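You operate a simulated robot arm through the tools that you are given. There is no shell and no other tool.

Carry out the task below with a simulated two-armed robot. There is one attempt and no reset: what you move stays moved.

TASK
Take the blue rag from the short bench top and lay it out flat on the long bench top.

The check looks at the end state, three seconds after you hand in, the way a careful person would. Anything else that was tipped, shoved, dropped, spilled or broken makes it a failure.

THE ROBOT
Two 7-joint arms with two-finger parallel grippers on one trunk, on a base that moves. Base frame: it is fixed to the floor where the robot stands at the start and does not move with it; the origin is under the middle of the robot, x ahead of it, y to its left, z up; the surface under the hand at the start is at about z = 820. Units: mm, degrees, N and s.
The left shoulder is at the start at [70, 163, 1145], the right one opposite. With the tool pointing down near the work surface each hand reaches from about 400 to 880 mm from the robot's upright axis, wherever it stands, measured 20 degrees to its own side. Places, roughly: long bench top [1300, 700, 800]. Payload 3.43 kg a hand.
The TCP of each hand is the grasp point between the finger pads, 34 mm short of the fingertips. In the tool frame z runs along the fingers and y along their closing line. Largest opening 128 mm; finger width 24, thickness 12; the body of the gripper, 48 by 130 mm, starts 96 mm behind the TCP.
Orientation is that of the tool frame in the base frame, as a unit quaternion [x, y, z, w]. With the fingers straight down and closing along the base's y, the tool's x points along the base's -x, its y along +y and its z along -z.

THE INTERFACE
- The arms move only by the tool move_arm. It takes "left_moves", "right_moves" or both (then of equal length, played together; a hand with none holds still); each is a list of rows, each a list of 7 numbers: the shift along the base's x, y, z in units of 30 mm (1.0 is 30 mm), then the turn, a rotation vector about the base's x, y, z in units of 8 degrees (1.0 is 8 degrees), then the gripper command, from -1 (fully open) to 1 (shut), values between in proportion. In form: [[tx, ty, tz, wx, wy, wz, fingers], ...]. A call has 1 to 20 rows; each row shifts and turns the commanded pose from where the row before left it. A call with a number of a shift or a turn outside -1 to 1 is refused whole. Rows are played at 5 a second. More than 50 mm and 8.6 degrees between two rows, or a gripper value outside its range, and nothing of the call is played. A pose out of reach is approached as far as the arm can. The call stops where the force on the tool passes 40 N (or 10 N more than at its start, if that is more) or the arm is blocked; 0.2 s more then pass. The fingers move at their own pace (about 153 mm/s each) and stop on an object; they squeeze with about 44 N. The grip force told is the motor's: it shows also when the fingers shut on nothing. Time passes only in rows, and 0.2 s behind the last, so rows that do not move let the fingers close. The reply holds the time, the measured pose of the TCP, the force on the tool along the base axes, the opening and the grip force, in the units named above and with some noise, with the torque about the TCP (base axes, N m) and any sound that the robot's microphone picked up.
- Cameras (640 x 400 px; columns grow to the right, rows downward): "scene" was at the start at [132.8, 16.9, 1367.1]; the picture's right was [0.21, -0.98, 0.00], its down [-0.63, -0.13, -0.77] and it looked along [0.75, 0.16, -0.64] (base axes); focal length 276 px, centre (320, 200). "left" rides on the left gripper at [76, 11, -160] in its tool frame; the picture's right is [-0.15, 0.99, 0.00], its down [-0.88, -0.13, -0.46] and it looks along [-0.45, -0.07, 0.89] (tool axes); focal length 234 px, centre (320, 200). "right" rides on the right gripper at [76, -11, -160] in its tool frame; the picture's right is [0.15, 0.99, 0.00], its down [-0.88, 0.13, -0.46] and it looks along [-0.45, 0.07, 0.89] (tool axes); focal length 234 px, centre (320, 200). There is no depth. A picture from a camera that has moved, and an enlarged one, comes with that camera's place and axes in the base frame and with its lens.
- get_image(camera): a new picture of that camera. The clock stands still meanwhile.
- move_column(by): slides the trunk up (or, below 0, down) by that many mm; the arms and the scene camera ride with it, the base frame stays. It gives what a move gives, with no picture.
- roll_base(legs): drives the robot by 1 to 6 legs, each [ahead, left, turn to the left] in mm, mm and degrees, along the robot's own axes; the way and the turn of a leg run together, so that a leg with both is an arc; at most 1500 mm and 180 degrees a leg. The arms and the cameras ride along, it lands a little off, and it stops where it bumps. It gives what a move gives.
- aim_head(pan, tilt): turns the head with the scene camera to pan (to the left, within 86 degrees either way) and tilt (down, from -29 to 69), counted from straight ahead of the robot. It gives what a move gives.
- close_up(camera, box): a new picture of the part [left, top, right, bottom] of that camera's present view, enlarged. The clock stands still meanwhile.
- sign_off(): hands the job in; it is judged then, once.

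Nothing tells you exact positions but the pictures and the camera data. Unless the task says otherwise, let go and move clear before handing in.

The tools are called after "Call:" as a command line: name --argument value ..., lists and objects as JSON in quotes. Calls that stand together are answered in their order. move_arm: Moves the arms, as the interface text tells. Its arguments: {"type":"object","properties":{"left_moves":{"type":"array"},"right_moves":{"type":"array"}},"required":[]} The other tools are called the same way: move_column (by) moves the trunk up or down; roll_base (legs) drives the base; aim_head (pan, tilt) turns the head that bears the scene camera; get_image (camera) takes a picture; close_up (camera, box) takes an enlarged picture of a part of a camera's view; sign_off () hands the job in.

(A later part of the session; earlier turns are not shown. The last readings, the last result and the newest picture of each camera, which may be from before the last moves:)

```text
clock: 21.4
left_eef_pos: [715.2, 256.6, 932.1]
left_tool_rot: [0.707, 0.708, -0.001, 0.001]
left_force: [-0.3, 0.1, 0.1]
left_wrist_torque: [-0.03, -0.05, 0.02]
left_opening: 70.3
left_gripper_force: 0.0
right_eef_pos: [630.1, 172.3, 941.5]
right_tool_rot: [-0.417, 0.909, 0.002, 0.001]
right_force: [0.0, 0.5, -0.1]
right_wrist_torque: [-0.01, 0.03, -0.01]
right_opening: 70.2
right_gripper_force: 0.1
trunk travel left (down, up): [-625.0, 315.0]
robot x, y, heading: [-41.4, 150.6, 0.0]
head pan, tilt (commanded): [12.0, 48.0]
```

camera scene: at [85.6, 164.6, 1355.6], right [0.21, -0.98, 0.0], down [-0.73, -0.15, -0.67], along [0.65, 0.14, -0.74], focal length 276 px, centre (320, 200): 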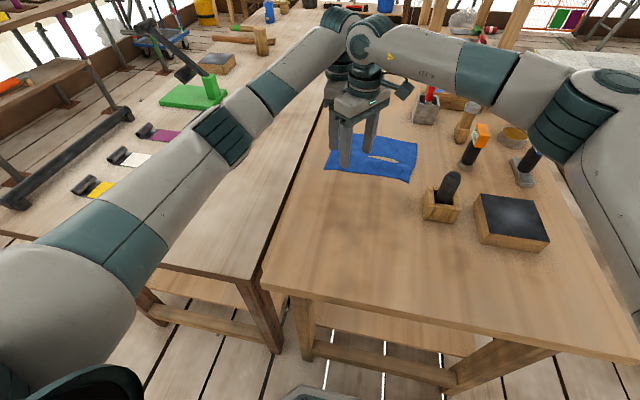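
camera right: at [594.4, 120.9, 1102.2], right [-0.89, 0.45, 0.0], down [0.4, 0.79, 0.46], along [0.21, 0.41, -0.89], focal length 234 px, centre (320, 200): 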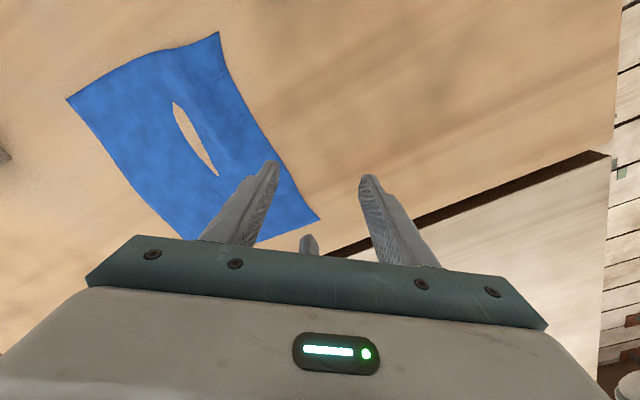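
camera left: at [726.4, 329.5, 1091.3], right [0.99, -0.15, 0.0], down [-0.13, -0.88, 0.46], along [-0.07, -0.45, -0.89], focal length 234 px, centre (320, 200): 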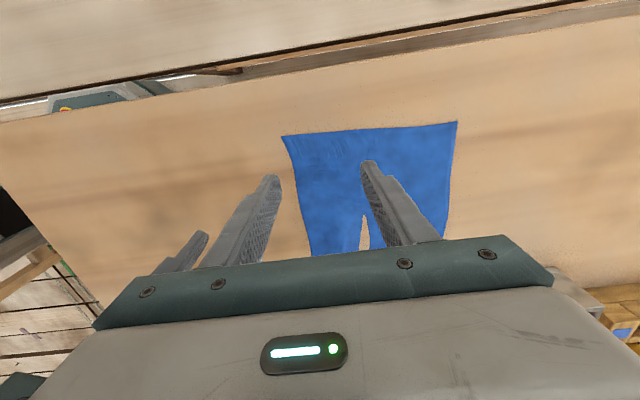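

The command follows the measured pose, so the right hand responds normally. I'll swing it over the right corner while turning the gripper the other way.

Call:
move_arm --right_moves '[[0, -0.613, 0, 0, 0, -1, -0.1], [0, -0.613, 0, 0, 0, -1, -0.1], [0.283, -0.613, 0, 0, 0, -1, -0.1], [0.283, -0.613, 0, 0, 0, -1, -0.1], [0.283, -0.613, 0, 0, 0, -1, -0.1], [0.283, -0.613, 0, 0, 0, -1, -0.1], [0.283, 0, 0, 0, 0, -1, -0.1], [0.283, 0, 0, 0, 0, -1, -0.1], [0.283, 0, 0, 0, 0, -1, -0.1], [0.283, 0, 0, 0, 0, -1, -0.1], [0.283, 0, 0, 0, 0, -1, -0.1], [0.283, 0, 0, 0, 0, -1, -0.1], [0, 0, 0, 0, 0, -1, -0.1], [0, 0, 0, 0, 0, -1, -0.1], [0, 0, 0, 0, 0, -1, -0.1], [0, 0, 0, 0, 0, -1, -0.1], [0, 0, 0, 0, 0, -1, -0.1], [0, 0, 0, 0, 0, -0.4, -0.1]]'

Call:
get_image --camera "scene"

Call:
get_image --camera "right"

Call:
get_image --camera "left"

```text
clock: 25.2
left_eef_pos: [715.6, 257.4, 931.9]
left_tool_rot: [0.707, 0.707, -0.001, 0.001]
left_force: [-1.0, 0.2, -0.2]
left_wrist_torque: [0.03, -0.02, 0.03]
left_opening: 70.4
left_gripper_force: 0.1
right_eef_pos: [717.3, 62.2, 942.5]
right_tool_rot: [0.706, 0.708, -0.001, 0.003]
right_force: [0.1, -0.1, -0.3]
right_wrist_torque: [-0.02, 0.0, 0.0]
right_opening: 70.4
right_gripper_force: 0.0
trunk travel left (down, up): [-625.0, 315.0]
robot x, y, heading: [-38.6, 151.9, 0.2]
head pan, tilt (commanded): [12.0, 48.0]
```

```text
taken
camera scene: at [85.8, 167.4, 1355.5], right [0.21, -0.98, 0.0], down [-0.73, -0.15, -0.67], along [0.65, 0.14, -0.74], focal length 276 px, centre (320, 200)
```

scene: 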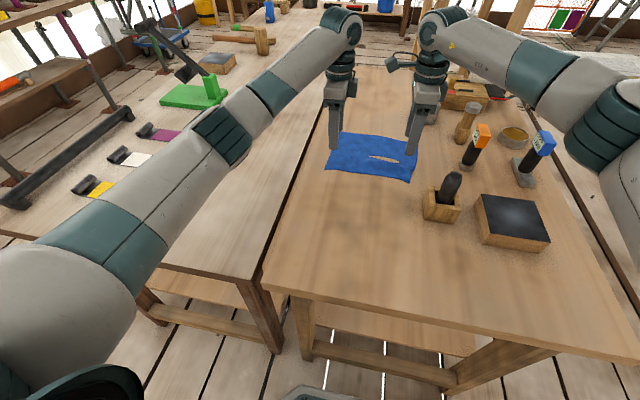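

```text
taken
camera right: at [704.5, 138.9, 1101.8], right [0.99, 0.15, 0.0], down [0.13, -0.88, 0.46], along [0.07, -0.46, -0.89], focal length 234 px, centre (320, 200)
```

right: 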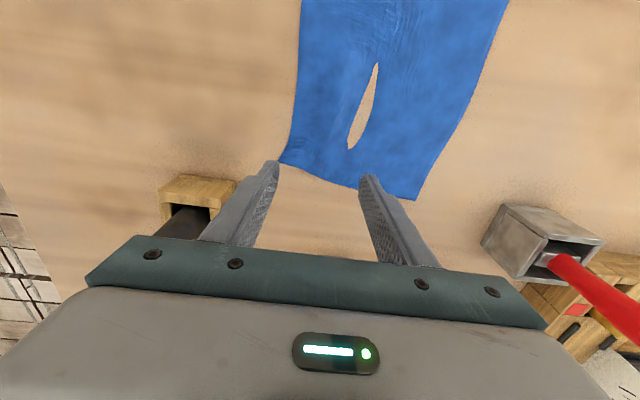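

```text
taken
camera left: at [726.5, 332.4, 1090.7], right [0.99, -0.15, 0.0], down [-0.13, -0.88, 0.46], along [-0.07, -0.45, -0.89], focal length 234 px, centre (320, 200)
```

left: 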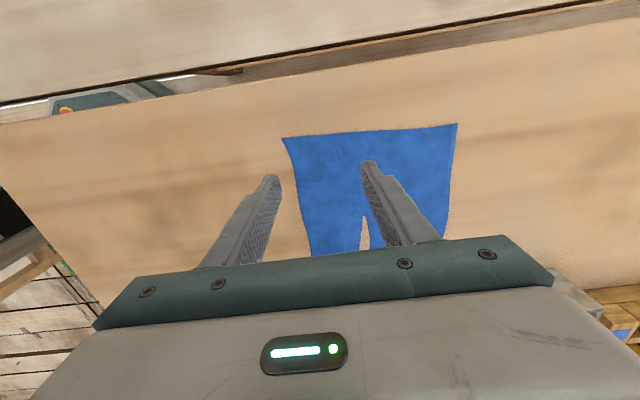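

Both grippers now point the same way and close along x, with their outer fingers right over the near edge at x≈672 (right) and x≈677 (left). I'll nudge them slightly inward onto the cloth and lower.

Call:
move_arm --left_moves '[[0.27, 0, -0.4, 0, 0, 0, -0.1], [0, 0, -0.5, 0, 0, 0, -0.1], [0, 0, -0.5, 0, 0, 0, -0.1], [0, 0, -0.5, 0, 0, 0, -0.1], [0, 0, -0.4, 0, 0, 0, -0.1]]' --right_moves '[[0.1, 0, -0.6, 0, 0, 0, -0.1], [0, 0, -0.6, 0, 0, 0, -0.1], [0, 0, -0.5, 0, 0, 0, -0.1], [0, 0, -0.5, 0, 0, 0, -0.1], [0, 0, -0.4, 0, 0, 0, -0.1]]'

Call:
get_image --camera "right"

Call:
get_image --camera "left"

```text
clock: 26.4
left_eef_pos: [722.3, 255.5, 863.3]
left_tool_rot: [0.707, 0.707, -0.002, 0.001]
left_force: [-0.6, 0.1, -0.1]
left_wrist_torque: [0.01, 0.04, -0.04]
left_opening: 70.3
left_gripper_force: 0.1
right_eef_pos: [719.5, 62.0, 864.4]
right_tool_rot: [0.707, 0.707, -0.002, 0.002]
right_force: [-1.0, 0.0, -0.6]
right_wrist_torque: [0.01, 0.0, -0.01]
right_opening: 70.2
right_gripper_force: 0.1
trunk travel left (down, up): [-625.0, 315.0]
robot x, y, heading: [-43.3, 151.5, -0.1]
head pan, tilt (commanded): [12.0, 48.0]
```

```text
taken
camera right: at [707.4, 137.8, 1023.7], right [0.99, 0.15, 0.0], down [0.13, -0.88, 0.46], along [0.07, -0.46, -0.89], focal length 234 px, centre (320, 200)
```

right: 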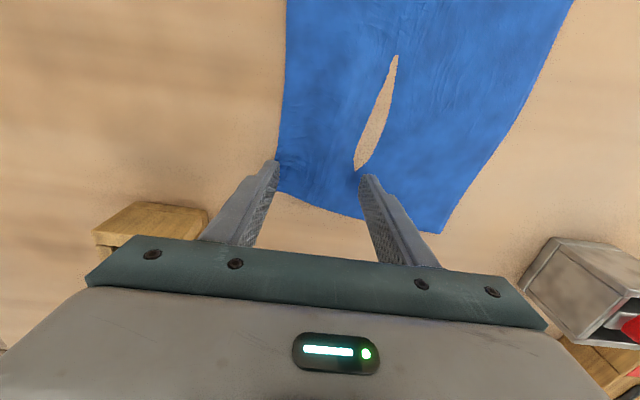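

```text
taken
camera left: at [734.0, 331.2, 1020.9], right [0.99, -0.15, 0.0], down [-0.13, -0.88, 0.46], along [-0.07, -0.45, -0.89], focal length 234 px, centre (320, 200)
```

left: 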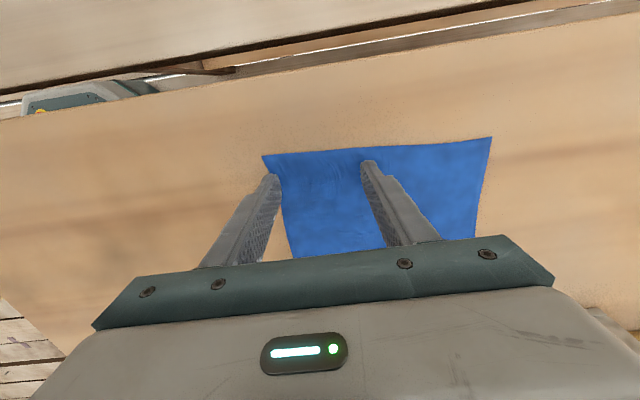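

The fingertips are right over the edge at both corners. I'll lower gently to contact.

Call:
move_arm --left_moves '[[0, 0, -0.1, 0, 0, 0, -0.1], [0, 0, -0.1, 0, 0, 0, -0.1], [0, 0, 0, 0, 0, 0, -0.1]]' --right_moves '[[0, 0, -0.12, 0, 0, 0, -0.1], [0, 0, -0.12, 0, 0, 0, -0.1], [0, 0, 0, 0, 0, 0, -0.1]]'

```text
clock: 27.2
left_eef_pos: [722.2, 257.2, 856.2]
left_tool_rot: [0.707, 0.707, -0.001, 0.001]
left_force: [1.0, -0.1, 3.4]
left_wrist_torque: [0.03, -0.01, -0.01]
left_opening: 70.2
left_gripper_force: 0.0
right_eef_pos: [718.3, 62.3, 856.8]
right_tool_rot: [0.706, 0.708, -0.001, 0.003]
right_force: [0.2, -0.3, 0.0]
right_wrist_torque: [-0.01, 0.02, 0.01]
right_opening: 70.4
right_gripper_force: 0.1
trunk travel left (down, up): [-625.0, 315.0]
robot x, y, heading: [-42.5, 153.1, -0.0]
head pan, tilt (commanded): [12.0, 48.0]
```

Call:
move_arm --left_moves '[[0, 0, -0.03, 0, 0, 0, -0.1], [0, 0, 0, 0, 0, 0, -0.1]]' --right_moves '[[0, 0, -0.07, 0, 0, 0, -0.1], [0, 0, 0, 0, 0, 0, -0.1]]'

```text
clock: 27.8
left_eef_pos: [722.0, 256.2, 854.9]
left_tool_rot: [0.707, 0.707, -0.001, 0.002]
left_force: [2.7, 0.4, 8.5]
left_wrist_torque: [0.0, 0.07, 0.01]
left_opening: 70.3
left_gripper_force: 0.0
right_eef_pos: [717.7, 62.9, 856.2]
right_tool_rot: [0.706, 0.708, -0.001, 0.003]
right_force: [1.2, 2.5, 5.3]
right_wrist_torque: [0.01, 0.02, -0.02]
right_opening: 70.0
right_gripper_force: 0.0
trunk travel left (down, up): [-625.0, 315.0]
robot x, y, heading: [-41.9, 152.8, 0.2]
head pan, tilt (commanded): [12.0, 48.0]
```

Contact is light, at 8.5 N on the left and 5 N on the right. I'll close halfway and check whether the fold forms.

Call:
move_arm --left_moves '[[0, 0, 0, 0, 0, 0, 0.1], [0, 0, 0, 0, 0, 0, 0.3], [0, 0, 0, 0, 0, 0, 0.5]]' --right_moves '[[0, 0, 0, 0, 0, 0, 0.1], [0, 0, 0, 0, 0, 0, 0.3], [0, 0, 0, 0, 0, 0, 0.5]]'

Call:
get_image --camera "right"

Call:
get_image --camera "left"

Call:
close_up --camera "scene" --box '[310, 110, 450, 200]'

```text
clock: 28.6
left_eef_pos: [722.5, 257.4, 856.3]
left_tool_rot: [0.707, 0.707, 0.0, 0.002]
left_force: [-0.1, -0.9, 9.9]
left_wrist_torque: [-0.01, 0.09, 0.01]
left_opening: 31.0
left_gripper_force: 0.0
right_eef_pos: [718.2, 61.9, 856.7]
right_tool_rot: [0.706, 0.708, 0.0, 0.002]
right_force: [-0.2, -0.3, 5.2]
right_wrist_torque: [-0.03, 0.03, 0.0]
right_opening: 31.2
right_gripper_force: 0.0
trunk travel left (down, up): [-625.0, 315.0]
robot x, y, heading: [-41.1, 151.6, -0.4]
head pan, tilt (commanded): [12.0, 48.0]
```

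```text
taken
camera right: at [705.7, 137.9, 1015.2], right [0.99, 0.15, 0.0], down [0.13, -0.88, 0.46], along [0.07, -0.46, -0.89], focal length 234 px, centre (320, 200)
```

right: 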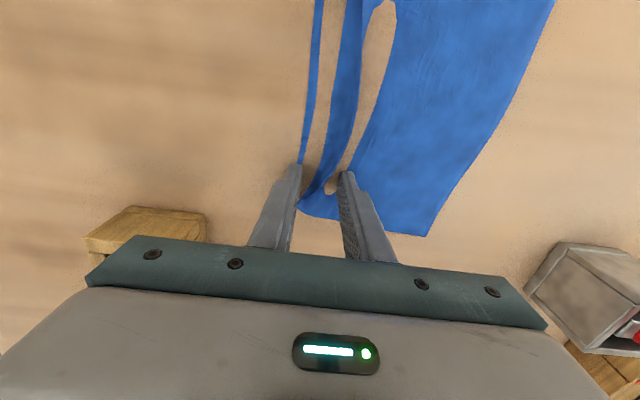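

```text
taken
camera left: at [732.8, 331.8, 1014.6], right [0.99, -0.15, 0.0], down [-0.13, -0.88, 0.46], along [-0.07, -0.45, -0.89], focal length 234 px, centre (320, 200)
```

left: 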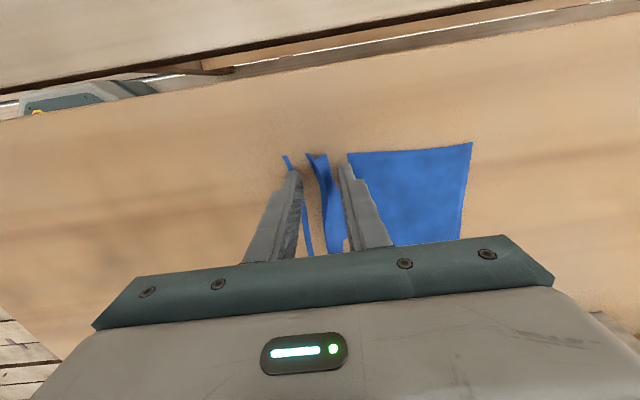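

```text
4.44 times, centred on (380, 155) of scene
camera zoom: at [83.7, 167.3, 1355.7], right [0.21, -0.98, 0.0], down [-0.73, -0.15, -0.67], along [0.66, 0.14, -0.74], focal length 1229 px, centre (53, 400)
```

zoom: 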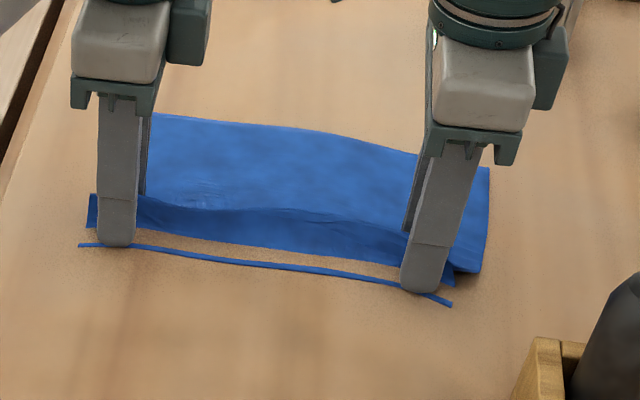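

A full-width ridge has formed between the finger pairs, and it's dipping slightly into the bench on either side. I'll close fully and then lift slowly.

Call:
move_arm --left_moves '[[0, 0, 0, 0, 0, 0, 0.65], [0, 0, 0, 0, 0, 0, 0.8], [0, 0, 0, 0, 0, 0, 1], [0, 0, 0, 0, 0, 0, 1]]' --right_moves '[[0, 0, 0, 0, 0, 0, 0.65], [0, 0, 0, 0, 0, 0, 0.8], [0, 0, 0, 0, 0, 0, 1], [0, 0, 0, 0, 0, 0, 1]]'

Call:
get_image --camera "right"

Call:
get_image --camera "left"

Call:
close_up --camera "scene" --box '[310, 110, 450, 200]'

```text
clock: 29.6
left_eef_pos: [721.9, 256.7, 855.8]
left_tool_rot: [0.707, 0.707, 0.0, 0.001]
left_force: [3.1, -0.3, 10.6]
left_wrist_torque: [0.0, -0.05, 0.01]
left_opening: 2.4
left_gripper_force: 37.4
right_eef_pos: [718.1, 62.6, 854.8]
right_tool_rot: [0.707, 0.708, 0.0, 0.003]
right_force: [-1.5, 0.0, 8.2]
right_wrist_torque: [-0.06, 0.0, -0.02]
right_opening: 2.6
right_gripper_force: 37.4
trunk travel left (down, up): [-625.0, 315.0]
robot x, y, heading: [-40.8, 152.5, -0.1]
head pan, tilt (commanded): [12.0, 48.0]
```

```text
taken
camera right: at [705.6, 137.9, 1015.4], right [0.99, 0.15, 0.0], down [0.13, -0.88, 0.46], along [0.07, -0.46, -0.89], focal length 234 px, centre (320, 200)
```

right: 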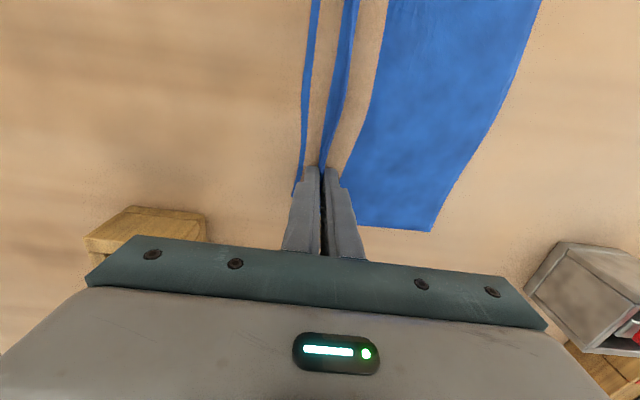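

```text
taken
camera left: at [732.7, 331.9, 1014.6], right [0.99, -0.15, 0.0], down [-0.13, -0.88, 0.46], along [-0.06, -0.45, -0.89], focal length 234 px, centre (320, 200)
```

left: 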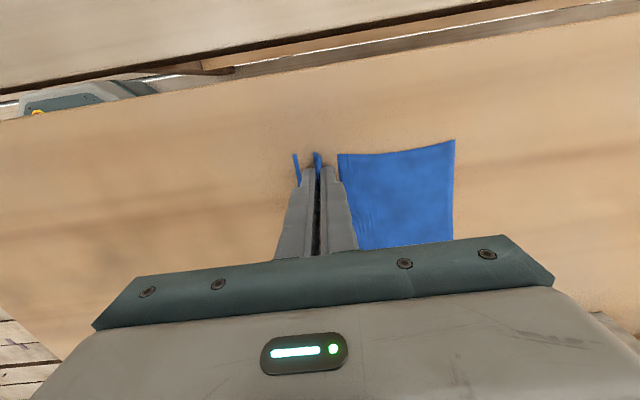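

```text
4.44 times, centred on (380, 155) of scene
camera zoom: at [83.5, 167.3, 1355.8], right [0.21, -0.98, 0.0], down [-0.73, -0.15, -0.67], along [0.66, 0.14, -0.74], focal length 1229 px, centre (53, 400)
```

zoom: 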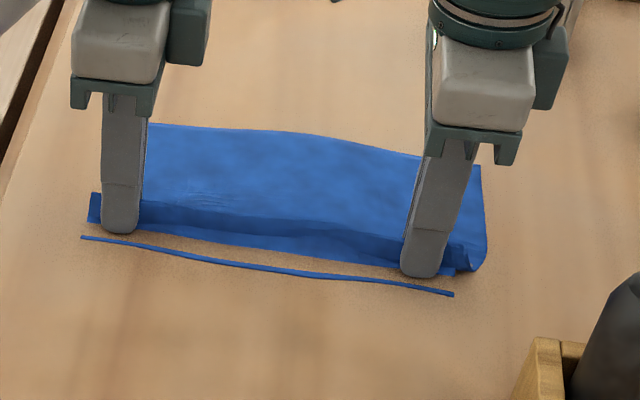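

The openings read 2.4 and 2.6 mm with a higher grip force, so cloth is clamped in both hands this time. I'll lift slowly.

Call:
move_arm --left_moves '[[0, 0, 0.15, 0, 0, 0, 1], [0, 0, 0.25, 0, 0, 0, 1], [0, 0, 0.3, 0, 0, 0, 1], [0, 0, 0.3, 0, 0, 0, 1], [0, 0, 0.3, 0, 0, 0, 1]]' --right_moves '[[0, 0, 0.15, 0, 0, 0, 1], [0, 0, 0.25, 0, 0, 0, 1], [0, 0, 0.3, 0, 0, 0, 1], [0, 0, 0.3, 0, 0, 0, 1], [0, 0, 0.3, 0, 0, 0, 1]]'

Call:
get_image --camera "right"

Call:
get_image --camera "left"

Call:
close_up --camera "scene" --box '[310, 110, 450, 200]'

```text
clock: 30.8
left_eef_pos: [721.7, 257.1, 892.4]
left_tool_rot: [0.707, 0.707, -0.001, 0.0]
left_force: [0.0, 0.2, -0.3]
left_wrist_torque: [0.0, 0.02, 0.0]
left_opening: 2.9
left_gripper_force: 37.8
right_eef_pos: [716.4, 61.5, 894.1]
right_tool_rot: [0.706, 0.708, -0.001, 0.003]
right_force: [0.2, 0.0, 0.9]
right_wrist_torque: [-0.01, -0.01, -0.01]
right_opening: 2.6
right_gripper_force: 37.0
trunk travel left (down, up): [-625.0, 315.0]
robot x, y, heading: [-39.6, 152.7, -0.3]
head pan, tilt (commanded): [12.0, 48.0]
```

```text
taken
camera right: at [705.6, 137.9, 1053.4], right [0.99, 0.15, 0.0], down [0.13, -0.88, 0.46], along [0.07, -0.46, -0.89], focal length 234 px, centre (320, 200)
```

right: 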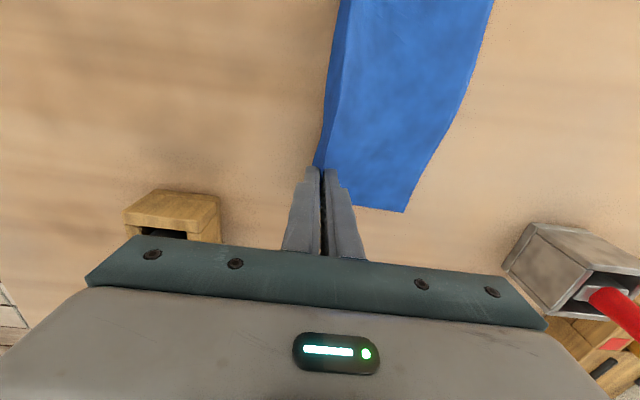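

```text
taken
camera left: at [733.3, 332.3, 1051.4], right [0.99, -0.15, 0.0], down [-0.13, -0.88, 0.46], along [-0.07, -0.45, -0.89], focal length 234 px, centre (320, 200)
```

left: 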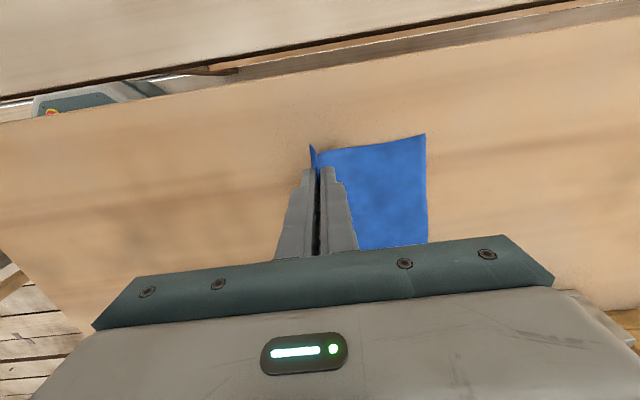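

```text
4.44 times, centred on (380, 155) of scene
camera zoom: at [85.4, 167.4, 1355.5], right [0.21, -0.98, 0.0], down [-0.73, -0.15, -0.67], along [0.65, 0.14, -0.74], focal length 1229 px, centre (53, 400)
```

zoom: 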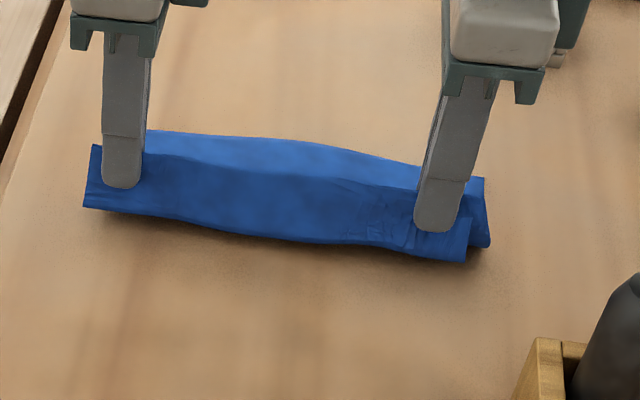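

The rag is held in both hands, with a short flap of about 40 mm hanging on the near side. I'll lift it fully clear of the bench.

Call:
move_arm --left_moves '[[0, 0, 0.3, 0, 0, 0, 1], [0, 0, 0.5, 0, 0, 0, 1], [0, 0, 0.6, 0, 0, 0, 1], [0, 0, 0.6, 0, 0, 0, 1], [0, 0, 0.6, 0, 0, 0, 1], [0, 0, 0.6, 0, 0, 0, 1], [0, 0, 0.6, 0, 0, 0, 1], [0, 0, 0.6, 0, 0, 0, 1], [0, 0, 0.6, 0, 0, 0, 1], [0, 0, 0.3, 0, 0, 0, 1]]' --right_moves '[[0, 0, 0.3, 0, 0, 0, 1], [0, 0, 0.5, 0, 0, 0, 1], [0, 0, 0.6, 0, 0, 0, 1], [0, 0, 0.6, 0, 0, 0, 1], [0, 0, 0.6, 0, 0, 0, 1], [0, 0, 0.6, 0, 0, 0, 1], [0, 0, 0.6, 0, 0, 0, 1], [0, 0, 0.6, 0, 0, 0, 1], [0, 0, 0.6, 0, 0, 0, 1], [0, 0, 0.3, 0, 0, 0, 1]]'

Call:
get_image --camera "scene"

Call:
get_image --camera "right"

Call:
get_image --camera "left"

```text
clock: 33.0
left_eef_pos: [722.8, 255.7, 1051.9]
left_tool_rot: [0.708, 0.706, -0.001, 0.0]
left_force: [-0.4, 0.3, 0.0]
left_wrist_torque: [-0.01, 0.02, -0.03]
left_opening: 2.6
left_gripper_force: 38.0
right_eef_pos: [720.0, 63.4, 1050.9]
right_tool_rot: [0.706, 0.708, -0.002, 0.002]
right_force: [-0.2, 0.6, -0.9]
right_wrist_torque: [-0.02, 0.01, 0.02]
right_opening: 2.7
right_gripper_force: 37.5
trunk travel left (down, up): [-625.0, 315.0]
robot x, y, heading: [-44.3, 155.7, 0.1]
head pan, tilt (commanded): [12.0, 48.0]
```

```text
taken
camera scene: at [85.6, 167.5, 1355.4], right [0.21, -0.98, 0.0], down [-0.73, -0.15, -0.67], along [0.65, 0.14, -0.74], focal length 276 px, centre (320, 200)
```

scene: 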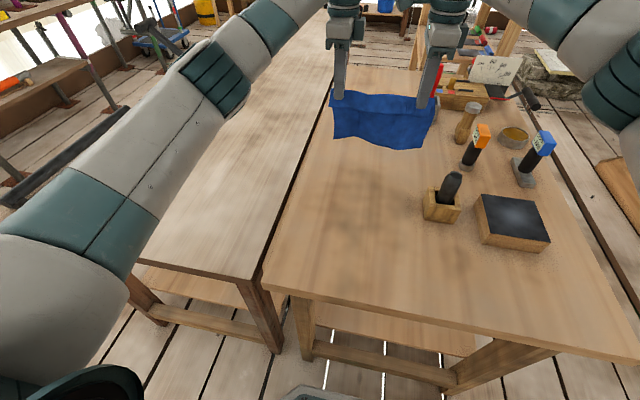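

```text
taken
camera right: at [707.5, 138.6, 1211.3], right [0.99, 0.15, 0.0], down [0.13, -0.88, 0.46], along [0.07, -0.46, -0.89], focal length 234 px, centre (320, 200)
```

right: 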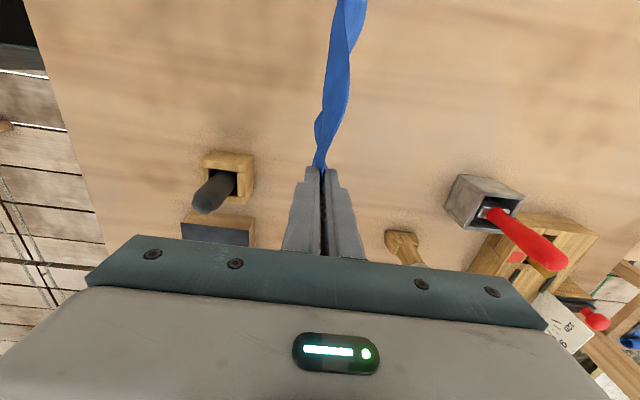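

```text
taken
camera left: at [733.8, 330.8, 1210.2], right [0.99, -0.15, 0.0], down [-0.13, -0.88, 0.46], along [-0.07, -0.45, -0.89], focal length 234 px, centre (320, 200)
```

left: 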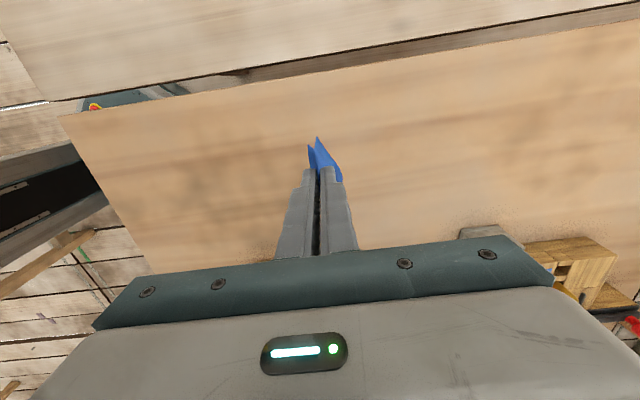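

The rag hangs freely from both hands, clear of the bench. Before strafing left I'll check the floor and space on that side.

Call:
aim_head --pan 70 --tilt 50

Call:
get_image --camera "scene"

Call:
aim_head --pan 35 --tilt 50

Call:
get_image --camera "scene"

```text
clock: 34.3
left_eef_pos: [721.8, 256.4, 1049.8]
left_tool_rot: [0.707, 0.708, -0.001, 0.0]
left_force: [1.1, 0.5, 0.6]
left_wrist_torque: [-0.04, -0.05, 0.0]
left_opening: 2.7
left_gripper_force: 37.0
right_eef_pos: [719.7, 62.3, 1051.1]
right_tool_rot: [0.707, 0.708, -0.001, 0.003]
right_force: [0.1, -0.5, 0.4]
right_wrist_torque: [0.01, 0.0, -0.01]
right_opening: 2.6
right_gripper_force: 37.9
trunk travel left (down, up): [-625.0, 315.0]
robot x, y, heading: [-40.1, 149.2, -0.0]
head pan, tilt (commanded): [70.0, 50.0]
```

```text
taken
camera scene: at [35.2, 223.4, 1352.8], right [0.94, -0.34, 0.0], down [-0.26, -0.72, -0.64], along [0.22, 0.6, -0.77], focal length 276 px, centre (320, 200)
```

scene: 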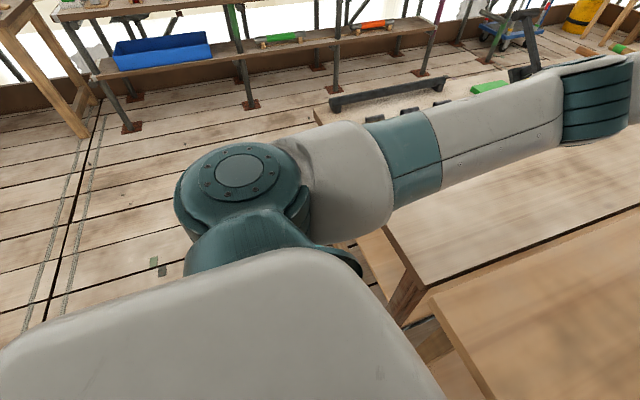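

```text
clock: 35.3
left_eef_pos: [722.6, 255.6, 1051.0]
left_tool_rot: [0.707, 0.707, -0.001, 0.001]
left_force: [0.4, -0.7, -0.8]
left_wrist_torque: [-0.03, 0.0, 0.0]
left_opening: 2.8
left_gripper_force: 37.4
right_eef_pos: [719.4, 62.8, 1051.1]
right_tool_rot: [0.707, 0.708, 0.0, 0.002]
right_force: [0.3, -0.2, -0.6]
right_wrist_torque: [0.03, -0.03, 0.0]
right_opening: 2.4
right_gripper_force: 37.1
trunk travel left (down, up): [-625.0, 315.0]
robot x, y, heading: [-38.8, 152.0, -0.2]
head pan, tilt (commanded): [35.0, 50.0]
```

```text
taken
camera scene: at [71.8, 195.3, 1352.7], right [0.57, -0.82, 0.0], down [-0.63, -0.44, -0.64], along [0.53, 0.37, -0.77], focal length 276 px, centre (320, 200)
```

scene: 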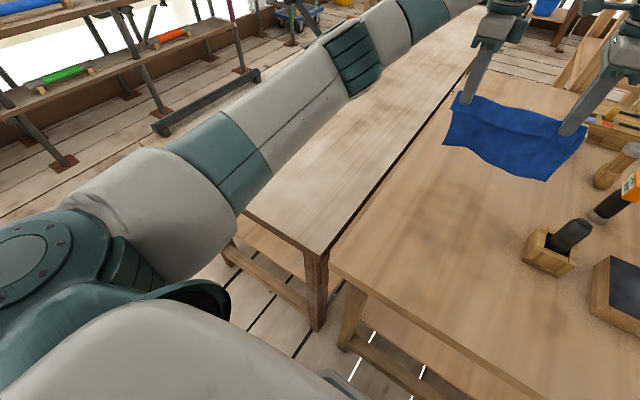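

The floor and the long bench are clear on the left; the nearest items sit at about y 780 and beyond. I'll strafe left 395 mm carrying the rag.

Call:
roll_base --legs '[[0, 200, 0], [0, 195, 0]]'

Call:
aim_head --pan 5 --tilt 50

Call:
get_image --camera "scene"

Call:
get_image --camera "left"

Call:
get_image --camera "right"

```text
clock: 38.1
left_eef_pos: [725.3, 651.4, 1051.6]
left_tool_rot: [0.709, 0.705, -0.001, 0.001]
left_force: [0.1, 0.7, 0.2]
left_wrist_torque: [-0.01, -0.02, 0.0]
left_opening: 2.6
left_gripper_force: 37.8
right_eef_pos: [720.6, 457.2, 1052.2]
right_tool_rot: [0.709, 0.705, -0.001, 0.003]
right_force: [0.4, -0.1, -0.4]
right_wrist_torque: [0.02, -0.01, 0.0]
right_opening: 2.6
right_gripper_force: 37.6
trunk travel left (down, up): [-625.0, 315.0]
robot x, y, heading: [-38.0, 556.6, -0.5]
head pan, tilt (commanded): [35.0, 50.0]
```

```text
clock: 39.0
left_eef_pos: [725.6, 651.0, 1051.8]
left_tool_rot: [0.71, 0.705, -0.002, 0.0]
left_force: [-0.4, 0.2, 0.3]
left_wrist_torque: [-0.01, 0.01, 0.01]
left_opening: 2.8
left_gripper_force: 37.3
right_eef_pos: [720.9, 457.0, 1051.8]
right_tool_rot: [0.709, 0.705, -0.001, 0.002]
right_force: [0.0, 0.3, -0.6]
right_wrist_torque: [0.02, 0.0, 0.0]
right_opening: 2.9
right_gripper_force: 38.3
trunk travel left (down, up): [-625.0, 315.0]
robot x, y, heading: [-44.3, 552.7, -0.4]
head pan, tilt (commanded): [5.0, 50.0]
```

```text
taken
camera scene: at [87.2, 558.2, 1352.7], right [0.08, -1.0, 0.0], down [-0.76, -0.06, -0.64], along [0.64, 0.05, -0.77], focal length 276 px, centre (320, 200)
```

scene: 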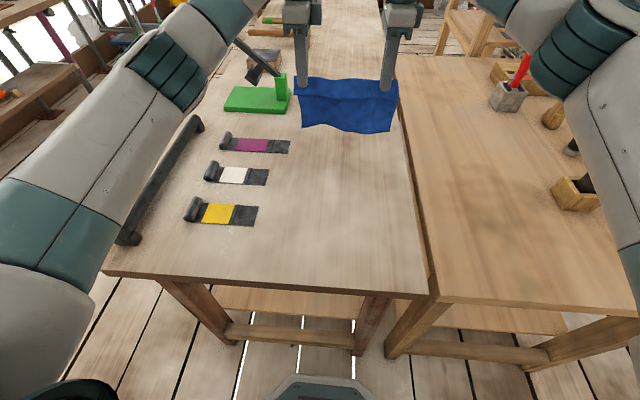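

```text
taken
camera left: at [737.0, 726.0, 1209.9], right [0.99, -0.15, 0.0], down [-0.14, -0.88, 0.46], along [-0.07, -0.45, -0.89], focal length 234 px, centre (320, 200)
```

left: 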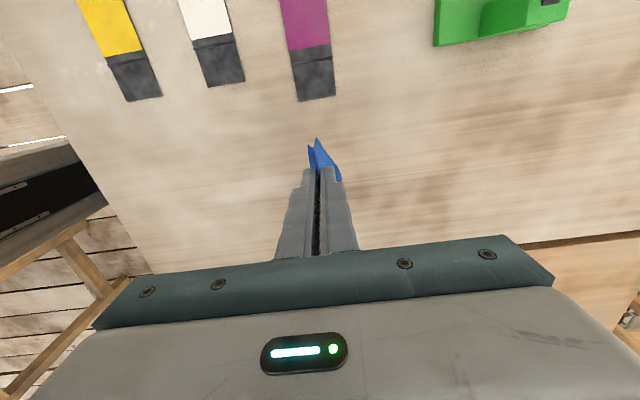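

```text
taken
camera right: at [709.5, 533.8, 1211.0], right [0.99, 0.14, 0.0], down [0.13, -0.88, 0.46], along [0.07, -0.46, -0.89], focal length 234 px, centre (320, 200)
```

right: 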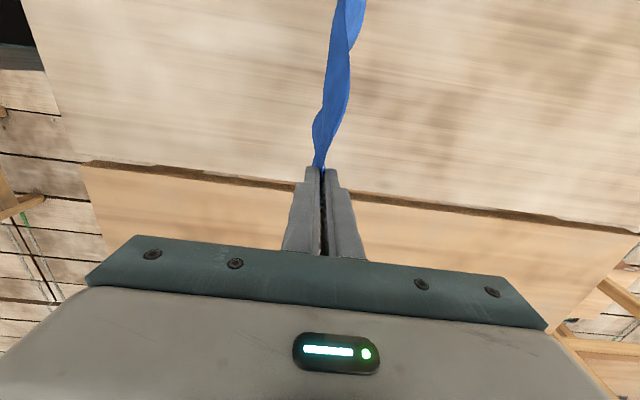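

The rag hangs over the long bench. It would span y≈415–675, a little close to the purple-and-grey piece that ends at y≈700. I'll shift it slightly right and toward me, then lower until the hanging edge nears the bench.

Call:
move_arm --left_moves '[[-0.15, -0.1, -0.3, 0, 0, 0, 1], [-0.15, -0.1, -0.5, 0, 0, 0, 1], [-0.15, -0.1, -0.5, 0, 0, 0, 1], [-0.15, -0.1, -0.5, 0, 0, 0, 1], [-0.1, -0.1, -0.5, 0, 0, 0, 1], [-0.1, 0, -0.5, 0, 0, 0, 1], [0, 0, -0.3, 0, 0, 0, 1], [0, 0, 0, 0, 0, 0, 1], [0, 0, 0, 0, 0, 0, 1]]' --right_moves '[[-0.15, -0.1, -0.3, 0, 0, 0, 1], [-0.15, -0.1, -0.5, 0, 0, 0, 1], [-0.15, -0.1, -0.5, 0, 0, 0, 1], [-0.15, -0.1, -0.5, 0, 0, 0, 1], [-0.1, -0.1, -0.5, 0, 0, 0, 1], [-0.1, 0, -0.5, 0, 0, 0, 1], [0, 0, -0.3, 0, 0, 0, 1], [0, 0, 0, 0, 0, 0, 1], [0, 0, 0, 0, 0, 0, 1]]'

Call:
get_image --camera "scene"

Call:
get_image --camera "right"

```text
clock: 41.0
left_eef_pos: [699.5, 637.8, 956.8]
left_tool_rot: [0.71, 0.705, 0.0, 0.0]
left_force: [-0.4, 0.8, -0.7]
left_wrist_torque: [-0.04, 0.04, -0.01]
left_opening: 2.6
left_gripper_force: 37.6
right_eef_pos: [697.7, 443.4, 958.8]
right_tool_rot: [0.709, 0.705, -0.001, 0.002]
right_force: [0.2, 0.0, -0.4]
right_wrist_torque: [-0.02, -0.02, 0.01]
right_opening: 2.9
right_gripper_force: 37.3
trunk travel left (down, up): [-625.0, 315.0]
robot x, y, heading: [-35.4, 553.5, -0.5]
head pan, tilt (commanded): [5.0, 50.0]
```

```text
taken
camera scene: at [87.3, 558.4, 1352.7], right [0.08, -1.0, 0.0], down [-0.76, -0.06, -0.64], along [0.64, 0.05, -0.77], focal length 276 px, centre (320, 200)
```

scene: 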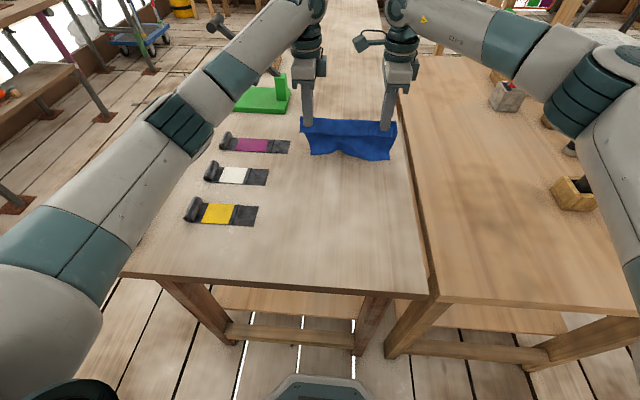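

```text
taken
camera right: at [686.0, 519.2, 1117.9], right [0.99, 0.14, 0.0], down [0.13, -0.88, 0.46], along [0.07, -0.46, -0.89], focal length 234 px, centre (320, 200)
```

right: 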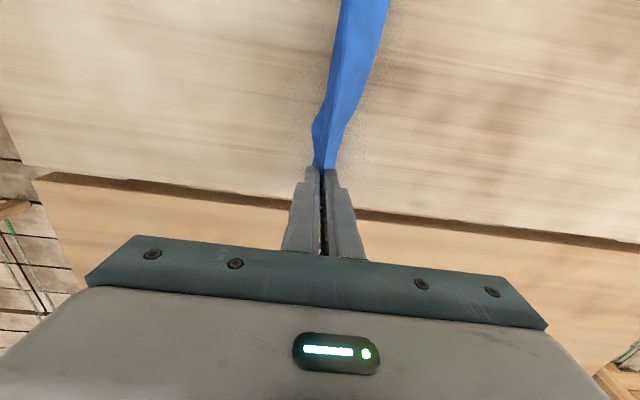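

Call:
close_up --camera "scene" --box '[270, 90, 430, 190]'

```text
4.00 times, centred on (350, 140) of scene
camera zoom: at [87.3, 558.4, 1352.7], right [0.08, -1.0, 0.0], down [-0.76, -0.06, -0.64], along [0.64, 0.05, -0.77], focal length 1106 px, centre (200, 440)
```

zoom: 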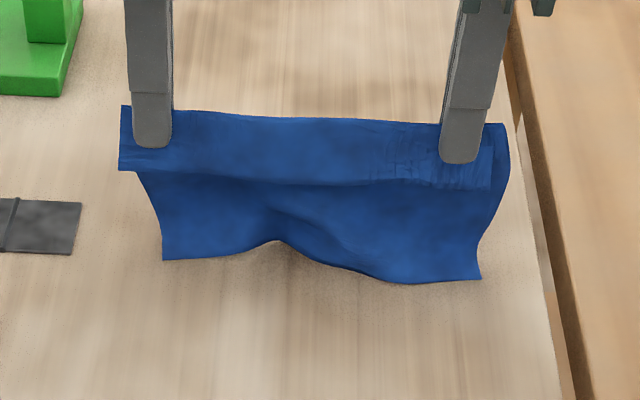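

The lower edge is just about touching the bench and leaning away from me. I'll lower along an arc while drawing the hands toward me so the far part lies down flat.

Call:
move_arm --left_moves '[[-0.3, 0, -0.433, 0, 0, 0, 1], [-0.667, 0, -0.5, 0, 0, 0, 1], [-0.833, 0, -0.5, 0, 0, 0, 1], [-0.667, 0, -0.333, 0, 0, 0, 1], [-0.667, 0, -0.333, 0, 0, 0, 1], [0, 0, 0, 0, 0, 0, 1]]' --right_moves '[[-0.3, 0, -0.433, 0, 0, 0, 1], [-0.667, 0, -0.5, 0, 0, 0, 1], [-0.833, 0, -0.5, 0, 0, 0, 1], [-0.667, 0, -0.333, 0, 0, 0, 1], [-0.667, 0, -0.333, 0, 0, 0, 1], [0, 0, 0, 0, 0, 0, 1]]'

Call:
get_image --camera "scene"

Call:
get_image --camera "right"

Call:
get_image --camera "left"

```text
clock: 42.4
left_eef_pos: [606.4, 633.4, 896.9]
left_tool_rot: [0.709, 0.705, -0.001, 0.0]
left_force: [0.4, -0.2, 0.3]
left_wrist_torque: [0.02, 0.03, 0.0]
left_opening: 2.5
left_gripper_force: 37.8
right_eef_pos: [602.6, 441.7, 898.7]
right_tool_rot: [0.709, 0.705, -0.002, 0.002]
right_force: [0.0, -1.0, -0.3]
right_wrist_torque: [-0.02, 0.02, 0.01]
right_opening: 2.8
right_gripper_force: 37.6
trunk travel left (down, up): [-625.0, 315.0]
robot x, y, heading: [-37.9, 555.5, -0.3]
head pan, tilt (commanded): [5.0, 50.0]
```

```text
taken
camera scene: at [87.5, 558.5, 1352.7], right [0.08, -1.0, 0.0], down [-0.76, -0.06, -0.64], along [0.64, 0.05, -0.77], focal length 276 px, centre (320, 200)
```

scene: 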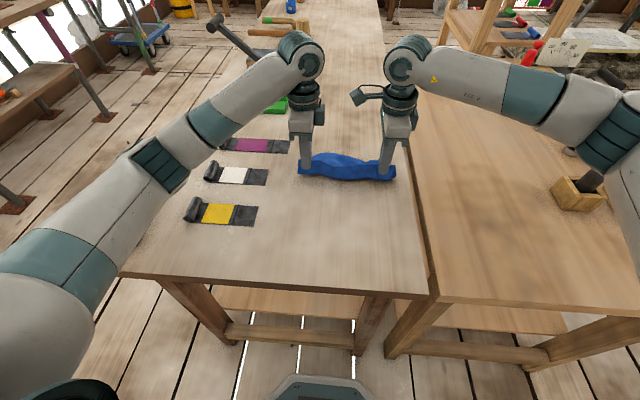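

```text
taken
camera right: at [591.0, 518.9, 1056.8], right [0.99, 0.14, 0.0], down [0.12, -0.88, 0.46], along [0.06, -0.46, -0.89], focal length 234 px, centre (320, 200)
```

right: 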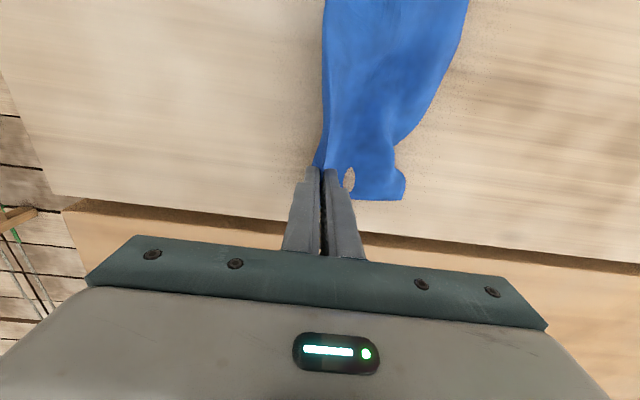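

```text
taken
camera left: at [618.1, 709.6, 1055.5], right [0.99, -0.15, 0.0], down [-0.14, -0.88, 0.46], along [-0.07, -0.45, -0.89], focal length 234 px, centre (320, 200)
```

left: 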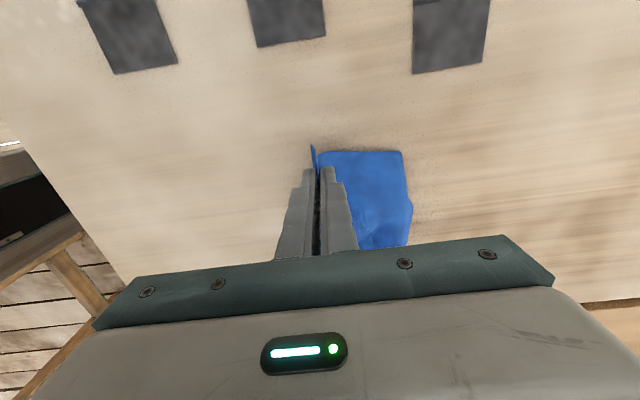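

The far part is on the bench, with its far edge near x≈700 and a little wavy at the right. I'll pull toward me slightly to tension it before setting the near side down.

Call:
move_arm --left_moves '[[-0.4, 0, -0.1, 0, 0, 0, 1], [-0.5, 0, -0.1, 0, 0, 0, 1], [-0.5, 0, 0, 0, 0, 0, 1], [0, 0, 0, 0, 0, 0, 1]]' --right_moves '[[-0.4, 0, -0.1, 0, 0, 0, 1], [-0.5, 0, -0.1, 0, 0, 0, 1], [-0.5, 0, 0, 0, 0, 0, 1], [0, 0, 0, 0, 0, 0, 1]]'

Call:
get_image --camera "right"

Call:
get_image --camera "left"

Call:
close_up --camera "scene" --box '[270, 110, 430, 210]'

```text
clock: 43.4
left_eef_pos: [567.1, 635.9, 887.6]
left_tool_rot: [0.709, 0.705, -0.001, 0.001]
left_force: [-0.4, -0.8, 0.1]
left_wrist_torque: [-0.03, 0.02, 0.02]
left_opening: 2.9
left_gripper_force: 38.1
right_eef_pos: [561.2, 442.6, 890.5]
right_tool_rot: [0.709, 0.706, -0.002, 0.002]
right_force: [0.3, 1.0, 0.3]
right_wrist_torque: [0.03, -0.02, 0.01]
right_opening: 2.6
right_gripper_force: 37.6
trunk travel left (down, up): [-625.0, 315.0]
robot x, y, heading: [-39.6, 553.4, -0.7]
head pan, tilt (commanded): [5.0, 50.0]
```

```text
taken
camera right: at [549.1, 518.9, 1049.5], right [0.99, 0.14, 0.0], down [0.13, -0.88, 0.46], along [0.07, -0.46, -0.89], focal length 234 px, centre (320, 200)
```

right: 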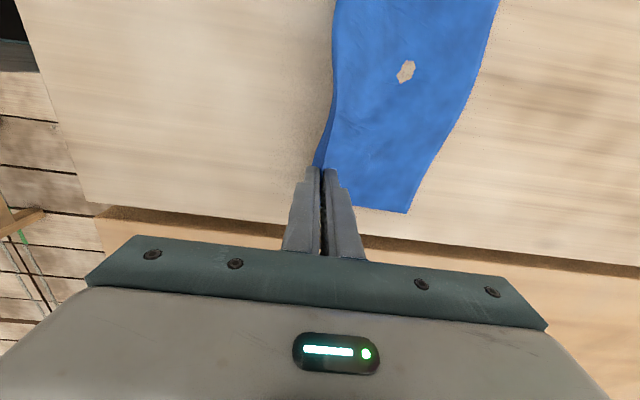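

```text
taken
camera left: at [578.6, 710.7, 1046.8], right [0.99, -0.15, 0.0], down [-0.14, -0.88, 0.46], along [-0.07, -0.45, -0.89], focal length 234 px, centre (320, 200)
```

left: 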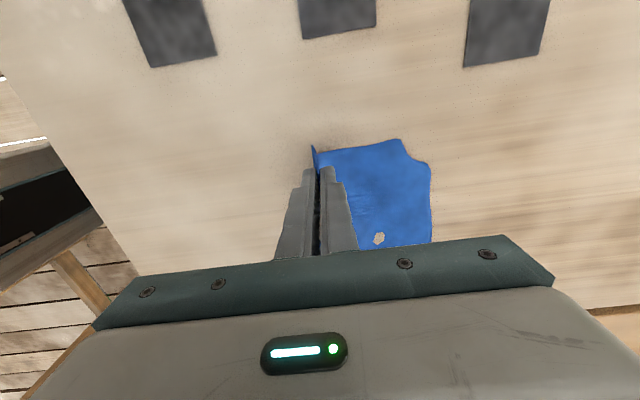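

```text
4.00 times, centred on (350, 160) of scene
camera zoom: at [87.5, 558.4, 1352.7], right [0.08, -1.0, 0.0], down [-0.76, -0.06, -0.64], along [0.64, 0.05, -0.77], focal length 1106 px, centre (200, 360)
```

zoom: 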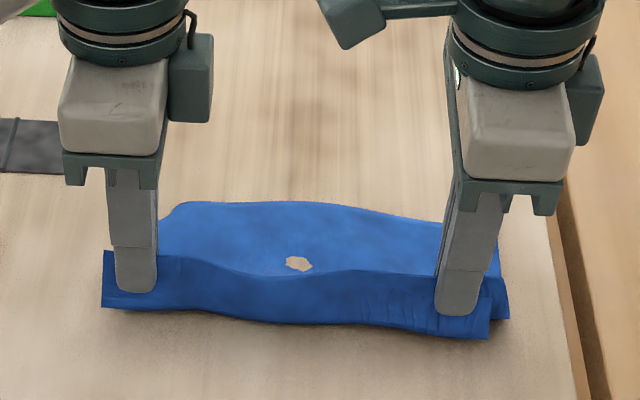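

Call:
close_up --camera "left" --box '[300, 120, 460, 220]'

Call:
close_up --camera "scene" --box '[285, 145, 405, 210]'

```text
4.00 times, centred on (380, 170) of left
camera zoom: at [578.6, 710.7, 1046.8], right [0.99, -0.15, 0.0], down [-0.14, -0.88, 0.46], along [-0.07, -0.45, -0.89], focal length 937 px, centre (80, 320)
```

zoom: 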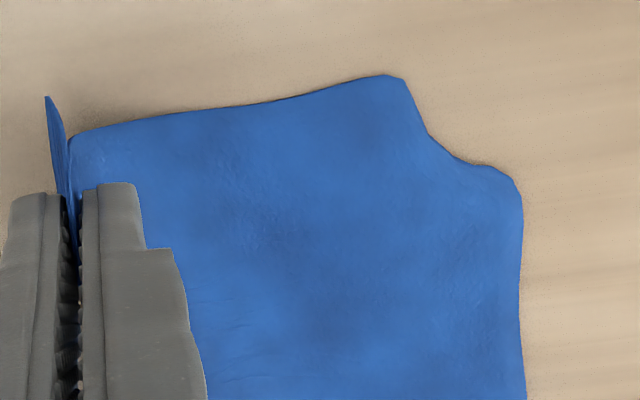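

```text
5.33 times, centred on (345, 178) of scene
camera zoom: at [87.5, 558.4, 1352.7], right [0.08, -1.0, 0.0], down [-0.76, -0.06, -0.64], along [0.64, 0.05, -0.77], focal length 1474 px, centre (187, 320)
```

zoom: 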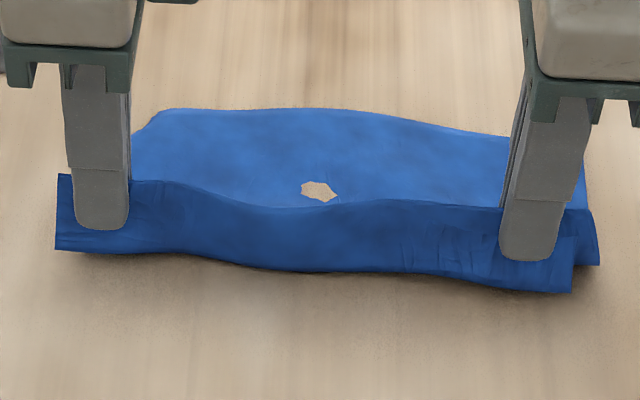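

The far left corner has tucked under. I'll lift the rag off again, let it hang free, and lay it once more with more pull toward me at first touch so the edge trails properly.

Call:
move_arm --left_moves '[[0, 0, 0.7, 0, 0, 0, 1], [0, 0, 0.9, 0, 0, 0, 1], [0, 0, 0.9, 0, 0, 0, 1], [0, 0, 0.9, 0, 0, 0, 1], [0.3, 0, 0.3, 0, 0, 0, 1], [0.8, 0, 0, 0, 0, 0, 1], [0.8, 0, 0, 0, 0, 0, 1], [0.8, 0, 0, 0, 0, 0, 1], [0.8, 0, 0, 0, 0, 0, 1], [0.8, 0, 0, 0, 0, 0, 1], [0.5, 0, 0, 0, 0, 0, 1], [0.2, 0, 0, 0, 0, 0, 1], [0, 0, 0, 0, 0, 0, 1], [0, 0, 0, 0, 0, 0, 1], [0, 0, 0, 0, 0, 0, 1], [0, 0, 0, 0, 0, 0, 1], [0, 0, 0, 0, 0, 0, 1]]' --right_moves '[[0, 0, 0.7, 0, 0, 0, 1], [0, 0, 0.9, 0, 0, 0, 1], [0, 0, 0.9, 0, 0, 0, 1], [0, 0, 0.9, 0, 0, 0, 1], [0.3, 0, 0.3, 0, 0, 0, 1], [0.8, 0, 0, 0, 0, 0, 1], [0.8, 0, 0, 0, 0, 0, 1], [0.8, 0, 0, 0, 0, 0, 1], [0.8, 0, 0, 0, 0, 0, 1], [0.8, 0, 0, 0, 0, 0, 1], [0.5, 0, 0, 0, 0, 0, 1], [0.2, 0, 0, 0, 0, 0, 1], [0, 0, 0, 0, 0, 0, 1], [0, 0, 0, 0, 0, 0, 1], [0, 0, 0, 0, 0, 0, 1], [0, 0, 0, 0, 0, 0, 1], [0, 0, 0, 0, 0, 0, 1]]'

Call:
close_up --camera "scene" --box '[270, 80, 430, 180]'

Call:
get_image --camera "left"

Call:
get_image --camera "right"

```text
clock: 47.0
left_eef_pos: [714.4, 636.7, 998.6]
left_tool_rot: [0.71, 0.705, -0.001, 0.0]
left_force: [0.2, 0.1, -0.4]
left_wrist_torque: [0.0, 0.02, -0.03]
left_opening: 2.8
left_gripper_force: 37.6
right_eef_pos: [712.0, 442.5, 998.5]
right_tool_rot: [0.709, 0.705, -0.001, 0.002]
right_force: [-1.2, -0.1, -0.4]
right_wrist_torque: [-0.03, 0.01, 0.02]
right_opening: 2.6
right_gripper_force: 37.2
trunk travel left (down, up): [-625.0, 315.0]
robot x, y, heading: [-35.6, 555.7, -0.6]
head pan, tilt (commanded): [5.0, 50.0]
```

```text
4.00 times, centred on (350, 130) of scene
camera zoom: at [87.2, 558.4, 1352.7], right [0.08, -1.0, 0.0], down [-0.76, -0.06, -0.64], along [0.64, 0.05, -0.77], focal length 1106 px, centre (200, 480)
```

zoom: 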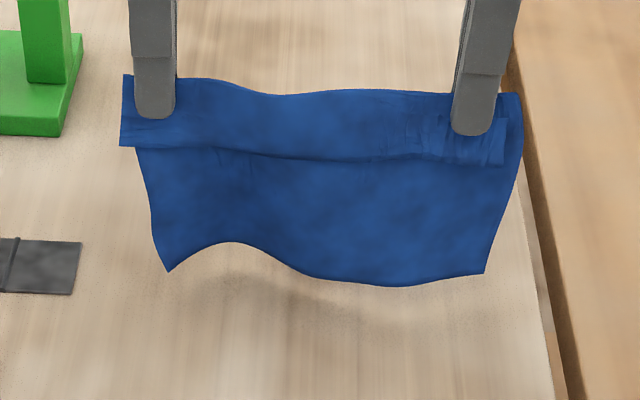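

```text
taken
camera left: at [726.5, 711.2, 1157.9], right [0.99, -0.15, 0.0], down [-0.14, -0.88, 0.46], along [-0.07, -0.45, -0.89], focal length 234 px, centre (320, 200)
```

left: 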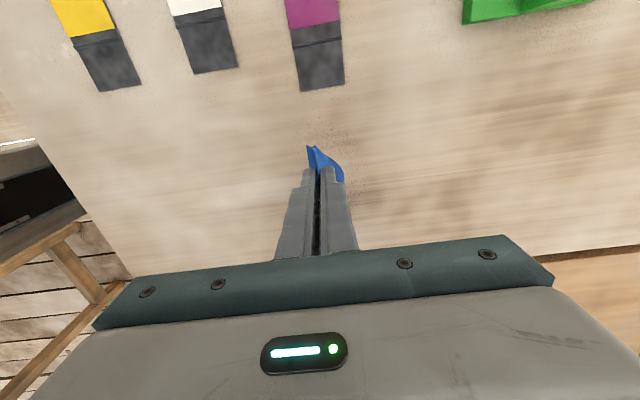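

```text
taken
camera right: at [699.1, 518.0, 1159.1], right [0.99, 0.14, 0.0], down [0.13, -0.88, 0.46], along [0.07, -0.46, -0.89], focal length 234 px, centre (320, 200)
```

right: 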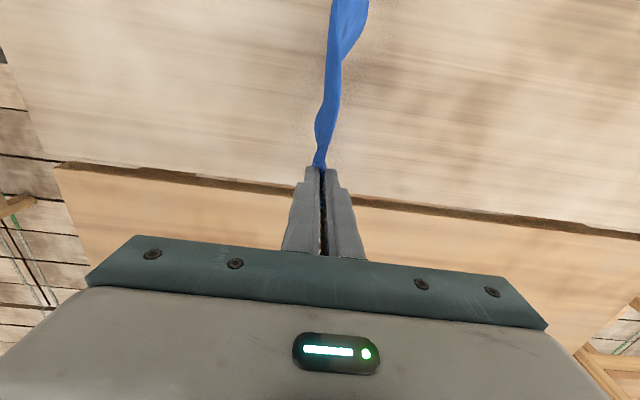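

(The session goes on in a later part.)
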